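You operate a simulated robot arm through the tools that you are given. There is no shell and no other tool. Be economical: measure what you need, move in short steps, check, and stop when the job is done.

Carry out the task below with a simulated robot arm. There is one attempt and no reset: what you move stays moved.

TASK
Turn the trim knob of the gap checker to +0.1 mm.
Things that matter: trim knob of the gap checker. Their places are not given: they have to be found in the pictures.

It is judged by the outcome, as a careful person would: the job done as asked, and still so three seconds after it is handed in. It fails if anything else is knocked over, pushed out of place, dropped, spilled or broken.

THE ROBOT
A 7-joint arm with a two-finger parallel gripper, fixed in place. Base frame: the origin is at the foot of the arm, x ahead of it, y to its left, z up. Lengths are in mm, angles in rad, forces in N, time in s.
Its first joint turns from -1.152 to 1.152 rad. Payload 2.5 kg.
Tool frame: the origin (TCP) lies between the finger pads and is the grasp point; the fingertips stand 23 mm ahead of it; z points along the fingers, y is the line along which they close. The gripper opens to 94 mm. The fingers are 38 mm wide and 10 mm thick; the gripper's body (54 by 96 mm) begins 39 mm behind the TCP.
Orientation is that of the tool frame in the base frame, as a unit quaternion [x, y, z, w]. With the fingers straight down and closing along the base's y, the tool's x points along the base's -x, its y along +y and its z along -z.

THE INTERFACE
- The arm moves only by the tool arm_command. Its argument "steps" is one flat list of numbers, 7 for each row, row after row: the turn, a rotation vector about the base's x, y, z in rad, then the shift along the base's x, y, z in mm, then the gripper command, from -1 (shut) to 1 (fully open), values between in proportion. In form: [ax, ay, az, dx, dy, dz, jaw, ax, ay, az, dx, dy, dz, jaw, ...]. A call has 1 to 12 rows; each row is the pose to reach, as a shift and turn from the pose commanded when the call began. A row lasts 0.2 s, in which the tool goes at most 50 mm and 0.15 rad; a call with a longer step from one row to the next is refused whole, and so is a gripper value outside its range. A pose out of reach is approached as far as the arm can. The call stops where the force on the tool passes 40 N (or 10 N more than at its start, if that is more) or the arm is blocked; 0.2 s more then pass. The fingers move at their own pace (about 108 mm/s each) and stop on an object; they squeeze with about 42 N. The grip force told is the motor's: it shows also when the fingers shut on nothing. Time passes only in rows, and 0.2 s behind the last, so rows that repeat a pose let the fingers close. It gives the time, the measured TCP pose, the force on the tool (base axes), the opening and the grip force at its end, in the units of the frame above (readings bear some noise), and new pictures: "pictures" is both (left out), scene, wrist or none.
- Cameras (640 x 400 px; columns grow to the right, rows downward): "scene" is fixed at [123.2, -406.7, 552.2]; the picture's right is [0.81, -0.59, 0.00], its down [-0.29, -0.40, -0.87] and it looks along [0.51, 0.70, -0.49] (base axes); focal length 368 px, centre (320, 200). "wrist" rides on the gripper at [-39, 0, -44] in the tool frame; the picture's right is [0.00, -1.00, 0.00], its down [0.97, 0.00, -0.24] and it looks along [0.24, 0.00, 0.97] (tool axes); focal length 218 px, centre (320, 200).
- pixel_to_xyz(camera, pixels): for up to 12 pixels [column, row] of the newest picture of that camera ("zoom" is the newest enlarged one), the place [x, y, z] in the base frame of the surface seen there, good to about 2 mm. No time passes.
- inspect(camera, box): a new picture of the part [left, top, right, bottom] of that camera's present view, enlarged. No time passes.
- job_done(): hands the job in; it is judged then, once.

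Work in short steps. Measure before you move; look again where a grasp or a placing could have gone wrong, and mend it. You have 60 turns and 100 pictures in all, the two below and enlarged ones among them. Open the gripper and draw the arm clear of the work before you hand the job in, unless the task says otherwise; then end with one line.

The tools are called as name(argument=value, ...) on one line, values as JSON. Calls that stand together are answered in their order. arm_command: Moves the arm, as the interface text tells. Its arguments: {"type":"object","properties":{"steps":{"type":"array"},"pictures":{"type":"string","enum":["both","scene","wrist","none"]}},"required":["steps"]} The other tools are called the same way: pixel_to_xyz (camera, pixels) gives the place of the surface under pixels of a picture; inspect (camera, box) takes an enlarged picture of a part of a camera's view; job_done () hands the job in.

At the start:

```text
time_s: 0.0
eef_pos: [385.3, -37.6, 313.7]
ee_rot: [0.0, 1.0, -0.001, 0.001]
contact_force: [-0.3, 0.0, 0.1]
gripper_width: 93.9
grasp_force: 0.0
```

scene: 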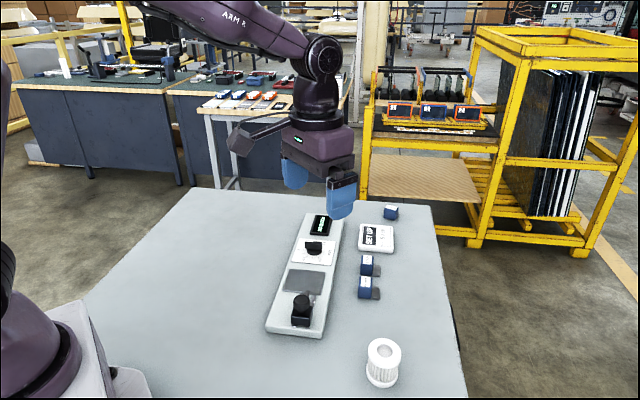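
wrist: 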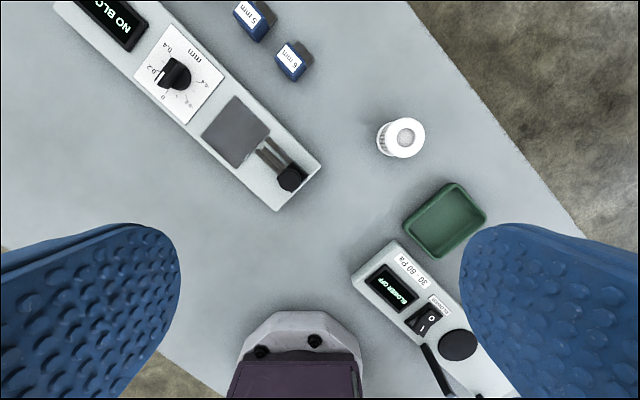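

The gap checker carries a knob at wrist (174,74). I enlarge both views to read the scale and measure.

inspect(camera="wrist", box=[120, 10, 240, 130])

inspect(camera="scene", box=[250, 190, 410, 340])

pixel_to_xyz(camera="wrist", pixels=[[174, 74], [182, 66], [168, 86], [165, 25], [224, 70], [135, 83], [186, 124], [290, 178], [235, 130], [115, 20]])

```text
3.33 times, centred on (180, 70) of wrist
```

zoom: 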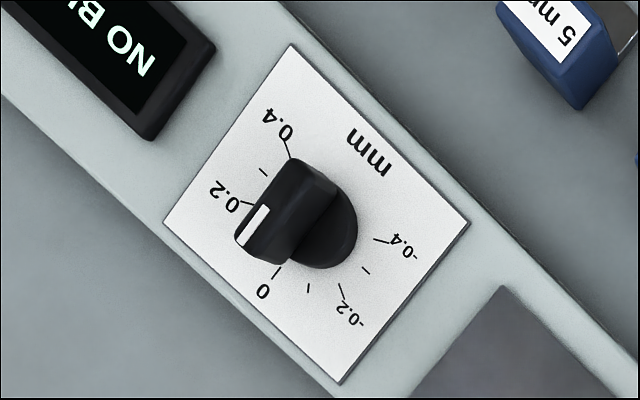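

```text
2.67 times, centred on (330, 265) of scene
```

zoom: 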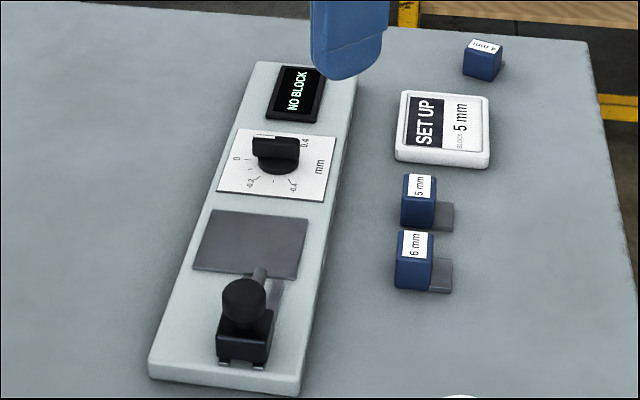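

```text
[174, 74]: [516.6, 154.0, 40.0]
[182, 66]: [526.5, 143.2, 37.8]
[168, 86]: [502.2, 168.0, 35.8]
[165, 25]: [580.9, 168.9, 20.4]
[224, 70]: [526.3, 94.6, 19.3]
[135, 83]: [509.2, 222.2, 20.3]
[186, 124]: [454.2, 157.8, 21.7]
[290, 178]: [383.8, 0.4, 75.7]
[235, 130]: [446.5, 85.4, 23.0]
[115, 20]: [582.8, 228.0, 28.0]
```

The wrist measurement puts the plate at z≈20, below the stated surface height. I cross-check with the scene camera.

pixel_to_xyz(camera="scene", pixels=[[313, 245], [307, 249], [319, 250], [311, 241], [303, 238], [341, 240], [332, 265], [292, 262], [240, 290], [420, 300], [303, 300], [321, 225]])

inspect(camera="scene", box=[280, 225, 350, 275])

pixel_to_xyz(camera="wrist", pixels=[[320, 230], [100, 150], [400, 60], [401, 135], [252, 20], [235, 180]])

```text
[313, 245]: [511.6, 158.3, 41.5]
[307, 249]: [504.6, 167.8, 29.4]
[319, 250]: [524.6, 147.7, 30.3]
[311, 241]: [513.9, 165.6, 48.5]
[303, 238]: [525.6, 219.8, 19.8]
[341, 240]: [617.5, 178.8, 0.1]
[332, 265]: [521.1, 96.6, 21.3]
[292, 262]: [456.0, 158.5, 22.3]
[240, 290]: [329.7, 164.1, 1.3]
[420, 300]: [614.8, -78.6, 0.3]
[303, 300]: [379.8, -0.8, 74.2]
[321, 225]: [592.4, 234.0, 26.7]
```

```text
8.00 times, centred on (315, 250) of scene
```

zoom: 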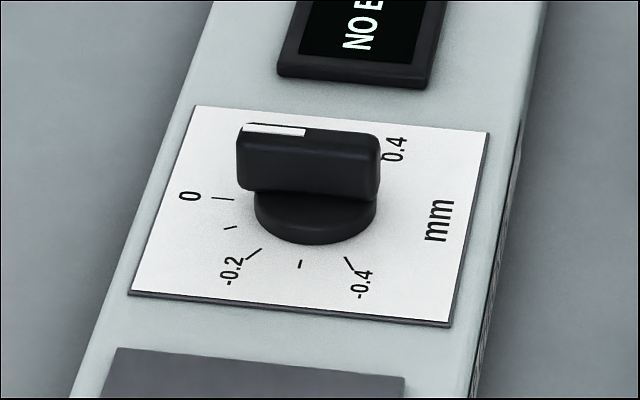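

```text
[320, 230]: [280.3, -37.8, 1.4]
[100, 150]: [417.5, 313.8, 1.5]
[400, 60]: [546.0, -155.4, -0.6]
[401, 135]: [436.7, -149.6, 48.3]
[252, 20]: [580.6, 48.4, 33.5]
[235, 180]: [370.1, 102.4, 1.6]
```

Both cameras agree that the table is at z≈0, the plate at ≈20 and the knob top at ≈48 near (513,160), whatever the stated 40. I move above the knob at a safe height for a closer view.

arm_command(steps=[0, 0, 0, 23, 32, -20, 1, 0, 0, 0, 46, 64, -40, 1, 0, 0, 0, 69, 97, -60, 1, 0, 0, 0, 92, 130, -80, 1, 0, 0, 0, 115, 163, -100, 1, 0, 0, 0, 135, 195, -124, 1, 0, 0, 0, 135, 195, -124, 1], pictures="wrist")

inspect(camera="wrist", box=[240, 130, 400, 230])

```text
time_s: 1.6
eef_pos: [521.8, 157.7, 188.1]
ee_rot: [0.001, 1.0, 0.0, 0.0]
contact_force: [0.6, 0.5, 0.3]
gripper_width: 93.9
grasp_force: 0.1
```

wrist: 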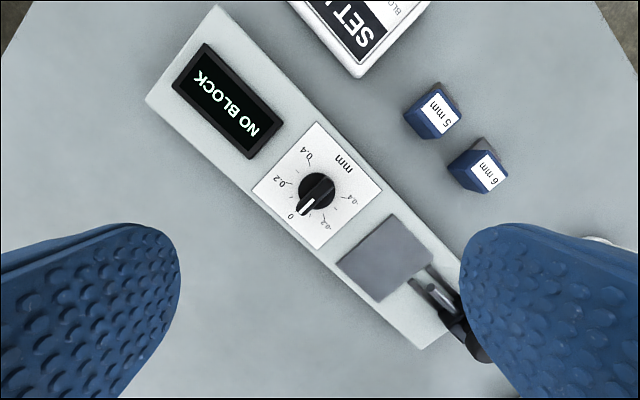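

```text
4.00 times, centred on (320, 180) of wrist
```

zoom: 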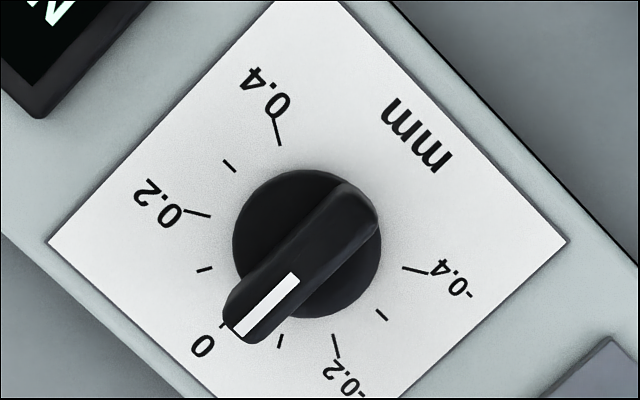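

Pointer now reads near 0. I measure ticks and pointer in 3D.

pixel_to_xyz(camera="zoom", pixels=[[279, 138], [230, 166], [204, 213], [204, 269], [283, 338], [334, 345], [381, 314], [415, 270], [245, 330], [290, 280], [362, 205], [300, 265]])

pixel_to_xyz(camera="zoom", pixels=[[240, 230], [300, 176], [370, 270], [330, 312], [228, 310], [262, 340], [338, 190], [375, 225], [222, 328]])

inspect(camera="wrist", box=[288, 165, 352, 225])

```text
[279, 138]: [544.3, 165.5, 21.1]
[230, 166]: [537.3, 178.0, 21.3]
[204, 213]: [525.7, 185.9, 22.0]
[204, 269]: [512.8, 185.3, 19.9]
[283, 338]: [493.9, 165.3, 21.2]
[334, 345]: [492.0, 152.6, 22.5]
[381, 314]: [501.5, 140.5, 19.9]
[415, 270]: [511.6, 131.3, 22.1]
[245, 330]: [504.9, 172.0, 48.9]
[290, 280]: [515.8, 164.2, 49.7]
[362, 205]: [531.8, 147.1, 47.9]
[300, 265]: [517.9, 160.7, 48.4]
```

```text
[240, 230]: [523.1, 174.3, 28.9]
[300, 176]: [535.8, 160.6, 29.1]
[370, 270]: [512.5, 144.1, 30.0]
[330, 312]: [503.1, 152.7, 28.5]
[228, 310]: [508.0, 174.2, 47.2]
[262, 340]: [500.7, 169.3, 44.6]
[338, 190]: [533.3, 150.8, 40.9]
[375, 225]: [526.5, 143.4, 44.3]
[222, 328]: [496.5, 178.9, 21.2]
```

```text
6.67 times, centred on (320, 195) of wrist
```

zoom: 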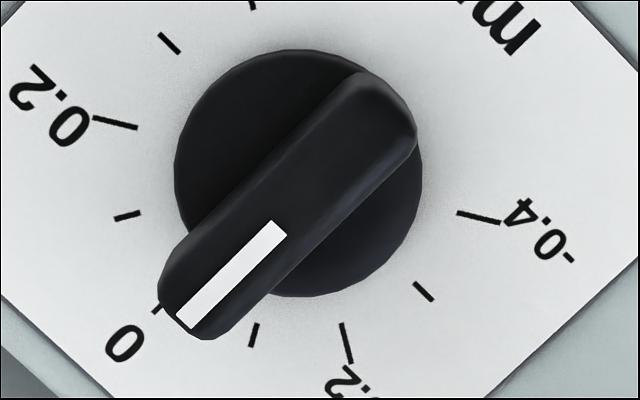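

Ticks are 30° per 0.1 about a centre near (518,159): 0 sits at 135° and +0.1 at 105°, and the pointer is at ≈135° (0). I turn the gripper -45° so it closes across the bar, narrow it to ~40 mm and come down partway.

arm_command(steps=[0, 0, -0.131, 0, 0, 0, -0.15, 0, 0, -0.262, 0, 0, 0, -0.15, 0, 0, -0.393, -1, 1, 0, -0.15, 0, 0, -0.524, -2, 1, 0, -0.15, 0, 0, -0.655, -3, 1.5, 0, -0.15, 0, 0, -0.785, -3, 1.5, 0, -0.15, 0, 0, -0.785, -3, 1.5, -40, -0.15, 0, 0, -0.785, -3, 1.5, -80, -0.15, 0, 0, -0.785, -3, 1.5, -95, -0.15, 0, 0, -0.785, -3, 1.5, -95, -0.15])

inspect(camera="scene", box=[260, 190, 380, 265])

```text
time_s: 3.8
eef_pos: [518.4, 159.2, 95.0]
ee_rot: [0.383, 0.924, 0.0, 0.0]
contact_force: [1.0, -1.0, -0.3]
gripper_width: 39.9
grasp_force: 0.0
```

scene: 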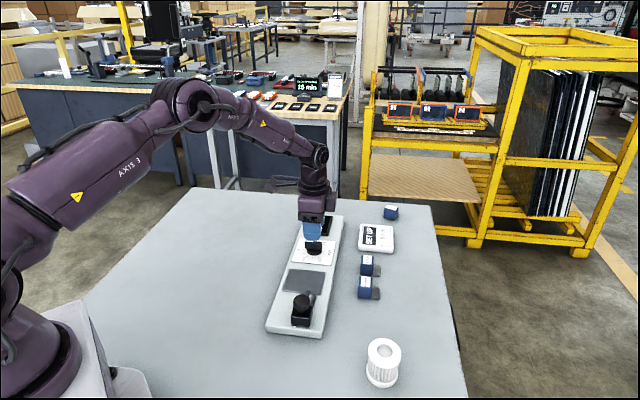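
wrist: 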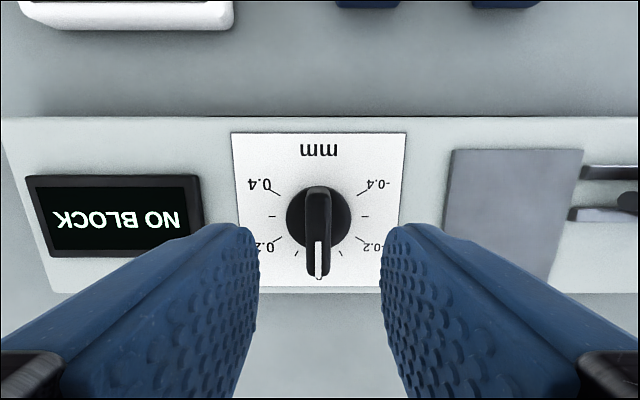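

```text
5.33 times, centred on (320, 228) of scene
```

zoom: 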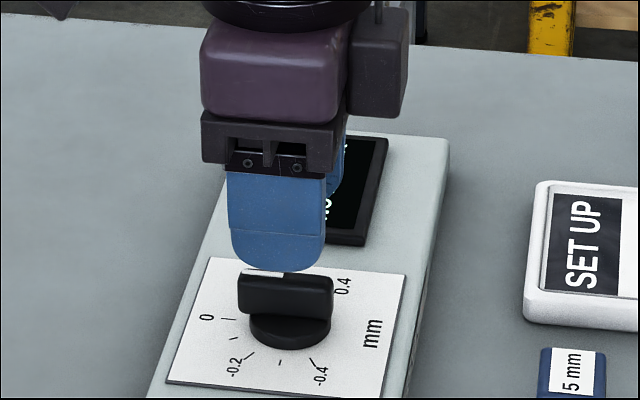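

The pointer at (318,260) is centred between the fingers and aligned. I descend so the tips stop just above the skirt (TCP z≈58), then close.

arm_command(steps=[0, 0, 0, 0, 0, -15, -0.15, 0, 0, 0, 0, 0, -30, -0.15, 0, 0, 0, 0, 0, -37, -0.15, 0, 0, 0, 0, 0, -37, -0.15, 0, 0, 0, 0, 0, -37, -0.5, 0, 0, 0, 0, 0, -37, -0.8, 0, 0, 0, 0, 0, -37, -0.8])

```text
time_s: 5.4
eef_pos: [517.6, 159.5, 60.3]
ee_rot: [0.381, 0.924, 0.002, 0.0]
contact_force: [7.4, 5.4, -2.4]
gripper_width: 13.4
grasp_force: 4.5
```

scene: 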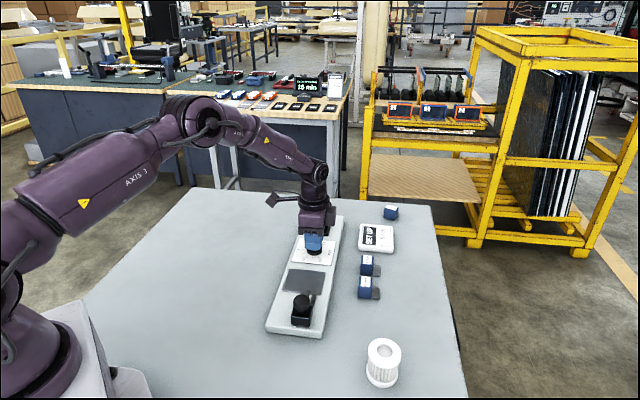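
wrist: 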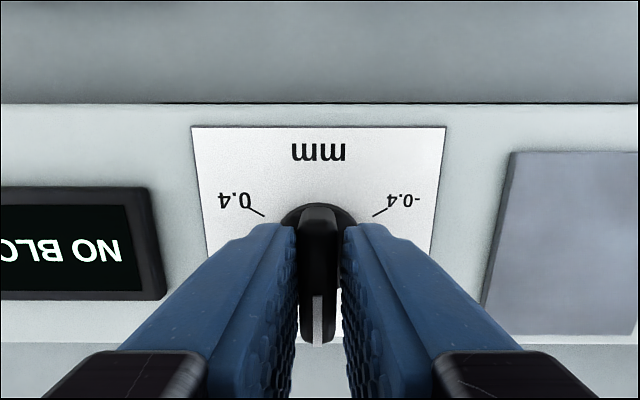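

Gripping the bar, with a ~9 N sideways push that I relieve by a 1 mm shift. Then I turn clockwise 30° about the vertical.

arm_command(steps=[0, 0, 0, 0.7, 0.6, 0, -0.8, 0, 0, 0, 0.7, 0.6, 0, -1, 0, 0, -0.0873, 0.7, 0.6, 0, -1, 0, 0, -0.1746, 0.7, 0.6, 0, -1, 0, 0, -0.2618, 0.7, 0.6, 0, -1, 0, 0, -0.349, 0.7, 0.6, 0, -1, 0, 0, -0.436, 0.7, 0.6, 0, -1, 0, 0, -0.5236, 0.7, 0.6, 0, -1, 0, 0, -0.5236, 0.7, 0.6, 0, -1])

```text
time_s: 7.4
eef_pos: [518.3, 160.7, 59.5]
ee_rot: [0.61, 0.793, 0.001, 0.001]
contact_force: [12.4, 10.1, -2.3]
gripper_width: 12.0
grasp_force: 45.0
```

scene: 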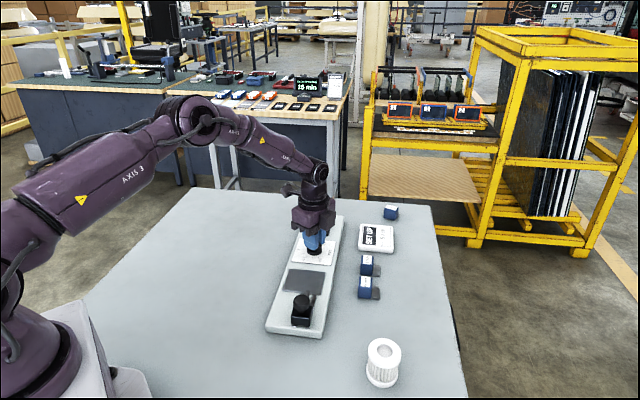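
wrist: 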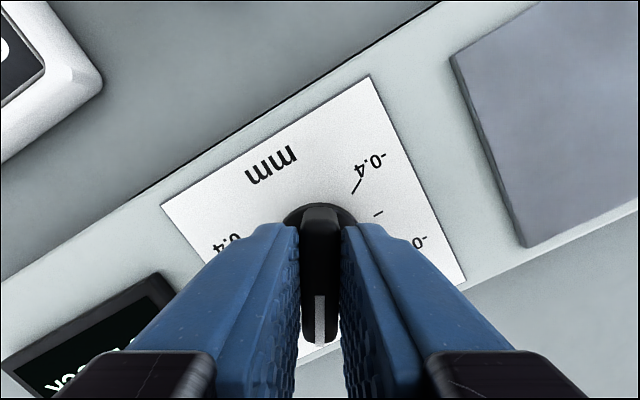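

The tool turned the full 30° with the knob held. I relieve the side load, open to ~40 mm and rise straight up to check the pointer.

arm_command(steps=[0, 0, 0, 0.8, 0.7, 0, -1, 0, 0, 0, 0.8, 0.7, 0, -0.5, 0, 0, 0, 0.8, 0.7, 0, -0.15, 0, 0, 0, 0.8, 0.7, 0, -0.15, 0, 0, 0, 0.8, 0.7, 35, -0.15, 0, 0, 0, 0.8, 0.7, 80, -0.15, 0, 0, 0, 0.8, 0.7, 128, -0.15, 0, 0, 0, 0.8, 0.7, 128, 0.3])

inspect(camera="wrist", box=[270, 150, 370, 230])

```text
time_s: 9.2
eef_pos: [518.8, 163.0, 187.9]
ee_rot: [0.609, 0.793, -0.001, 0.0]
contact_force: [0.1, -0.3, 0.2]
gripper_width: 61.0
grasp_force: 0.0
```

scene: 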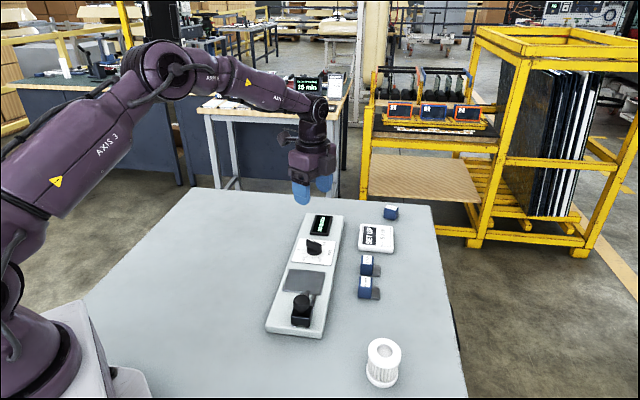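
wrist: 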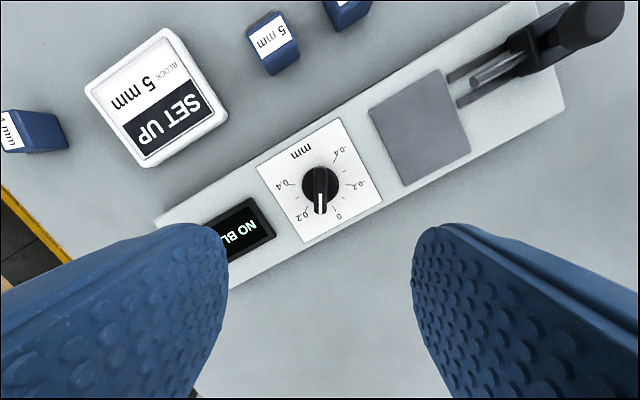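

```text
5.00 times, centred on (320, 190) of wrist
```

zoom: 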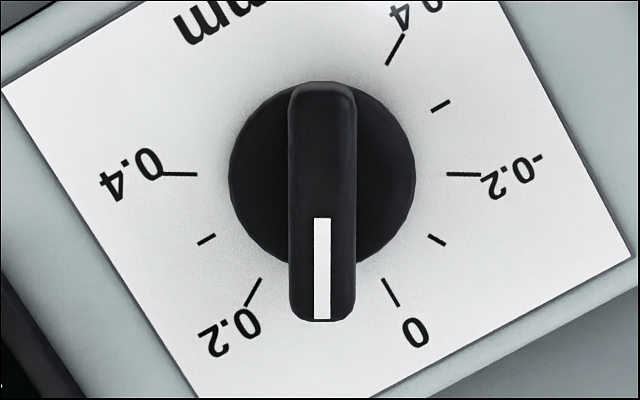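

The 0.4 and −0.2 ticks lie level at (180,174) and (464,174), and the pointer is vertical at column 322, so it points to the hidden +0.1 tick. The checker looks unmoved; I draw the arm clear.

arm_command(steps=[0, 0, 0, 0, 0, 40, 0.3, 0, 0, 0, -25, -25, 70, 0.6, 0, 0, 0, -55, -55, 90, 1, 0, 0, 0, -85, -85, 110, 1, 0, 0, 0, -110, -110, 120, 1, 0, 0, 0, -110, -110, 120, 1])

inspect(camera="scene", box=[280, 225, 350, 275])

pixel_to_xyz(camera="scene", pixels=[[332, 265], [292, 262], [303, 238], [303, 300]])

```text
time_s: 10.6
eef_pos: [408.6, 51.1, 307.4]
ee_rot: [0.609, 0.793, 0.0, 0.0]
contact_force: [0.3, 0.3, 0.3]
gripper_width: 94.2
grasp_force: 0.0
```

scene: 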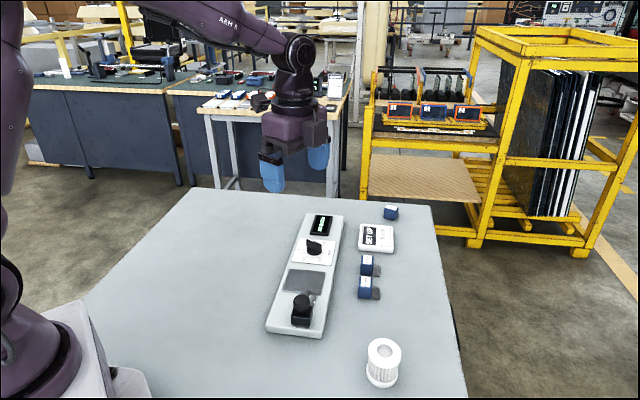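
wrist: 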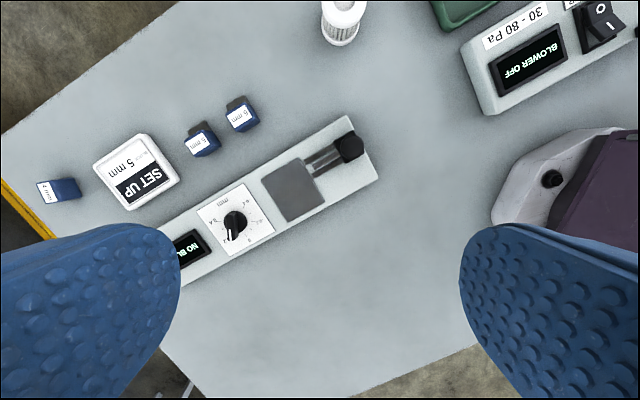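

```text
8.00 times, centred on (315, 250) of scene
```

zoom: 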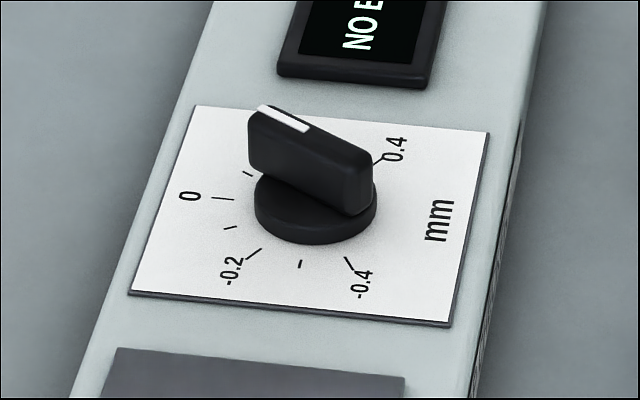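

```text
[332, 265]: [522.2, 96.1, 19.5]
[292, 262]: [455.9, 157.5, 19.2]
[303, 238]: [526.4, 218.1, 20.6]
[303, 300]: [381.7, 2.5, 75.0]
```

The checker has not shifted (corners within noise), and the pointer is parallel to the line from the centre to the +0.1 tick at (248,174). I hand in.

job_done()

```text
The job is handed in.
```

The gap checker's trim knob now reads +0.1 mm, turned from 0. The checker did not move, nothing else was disturbed, and the arm is clear with the gripper open.
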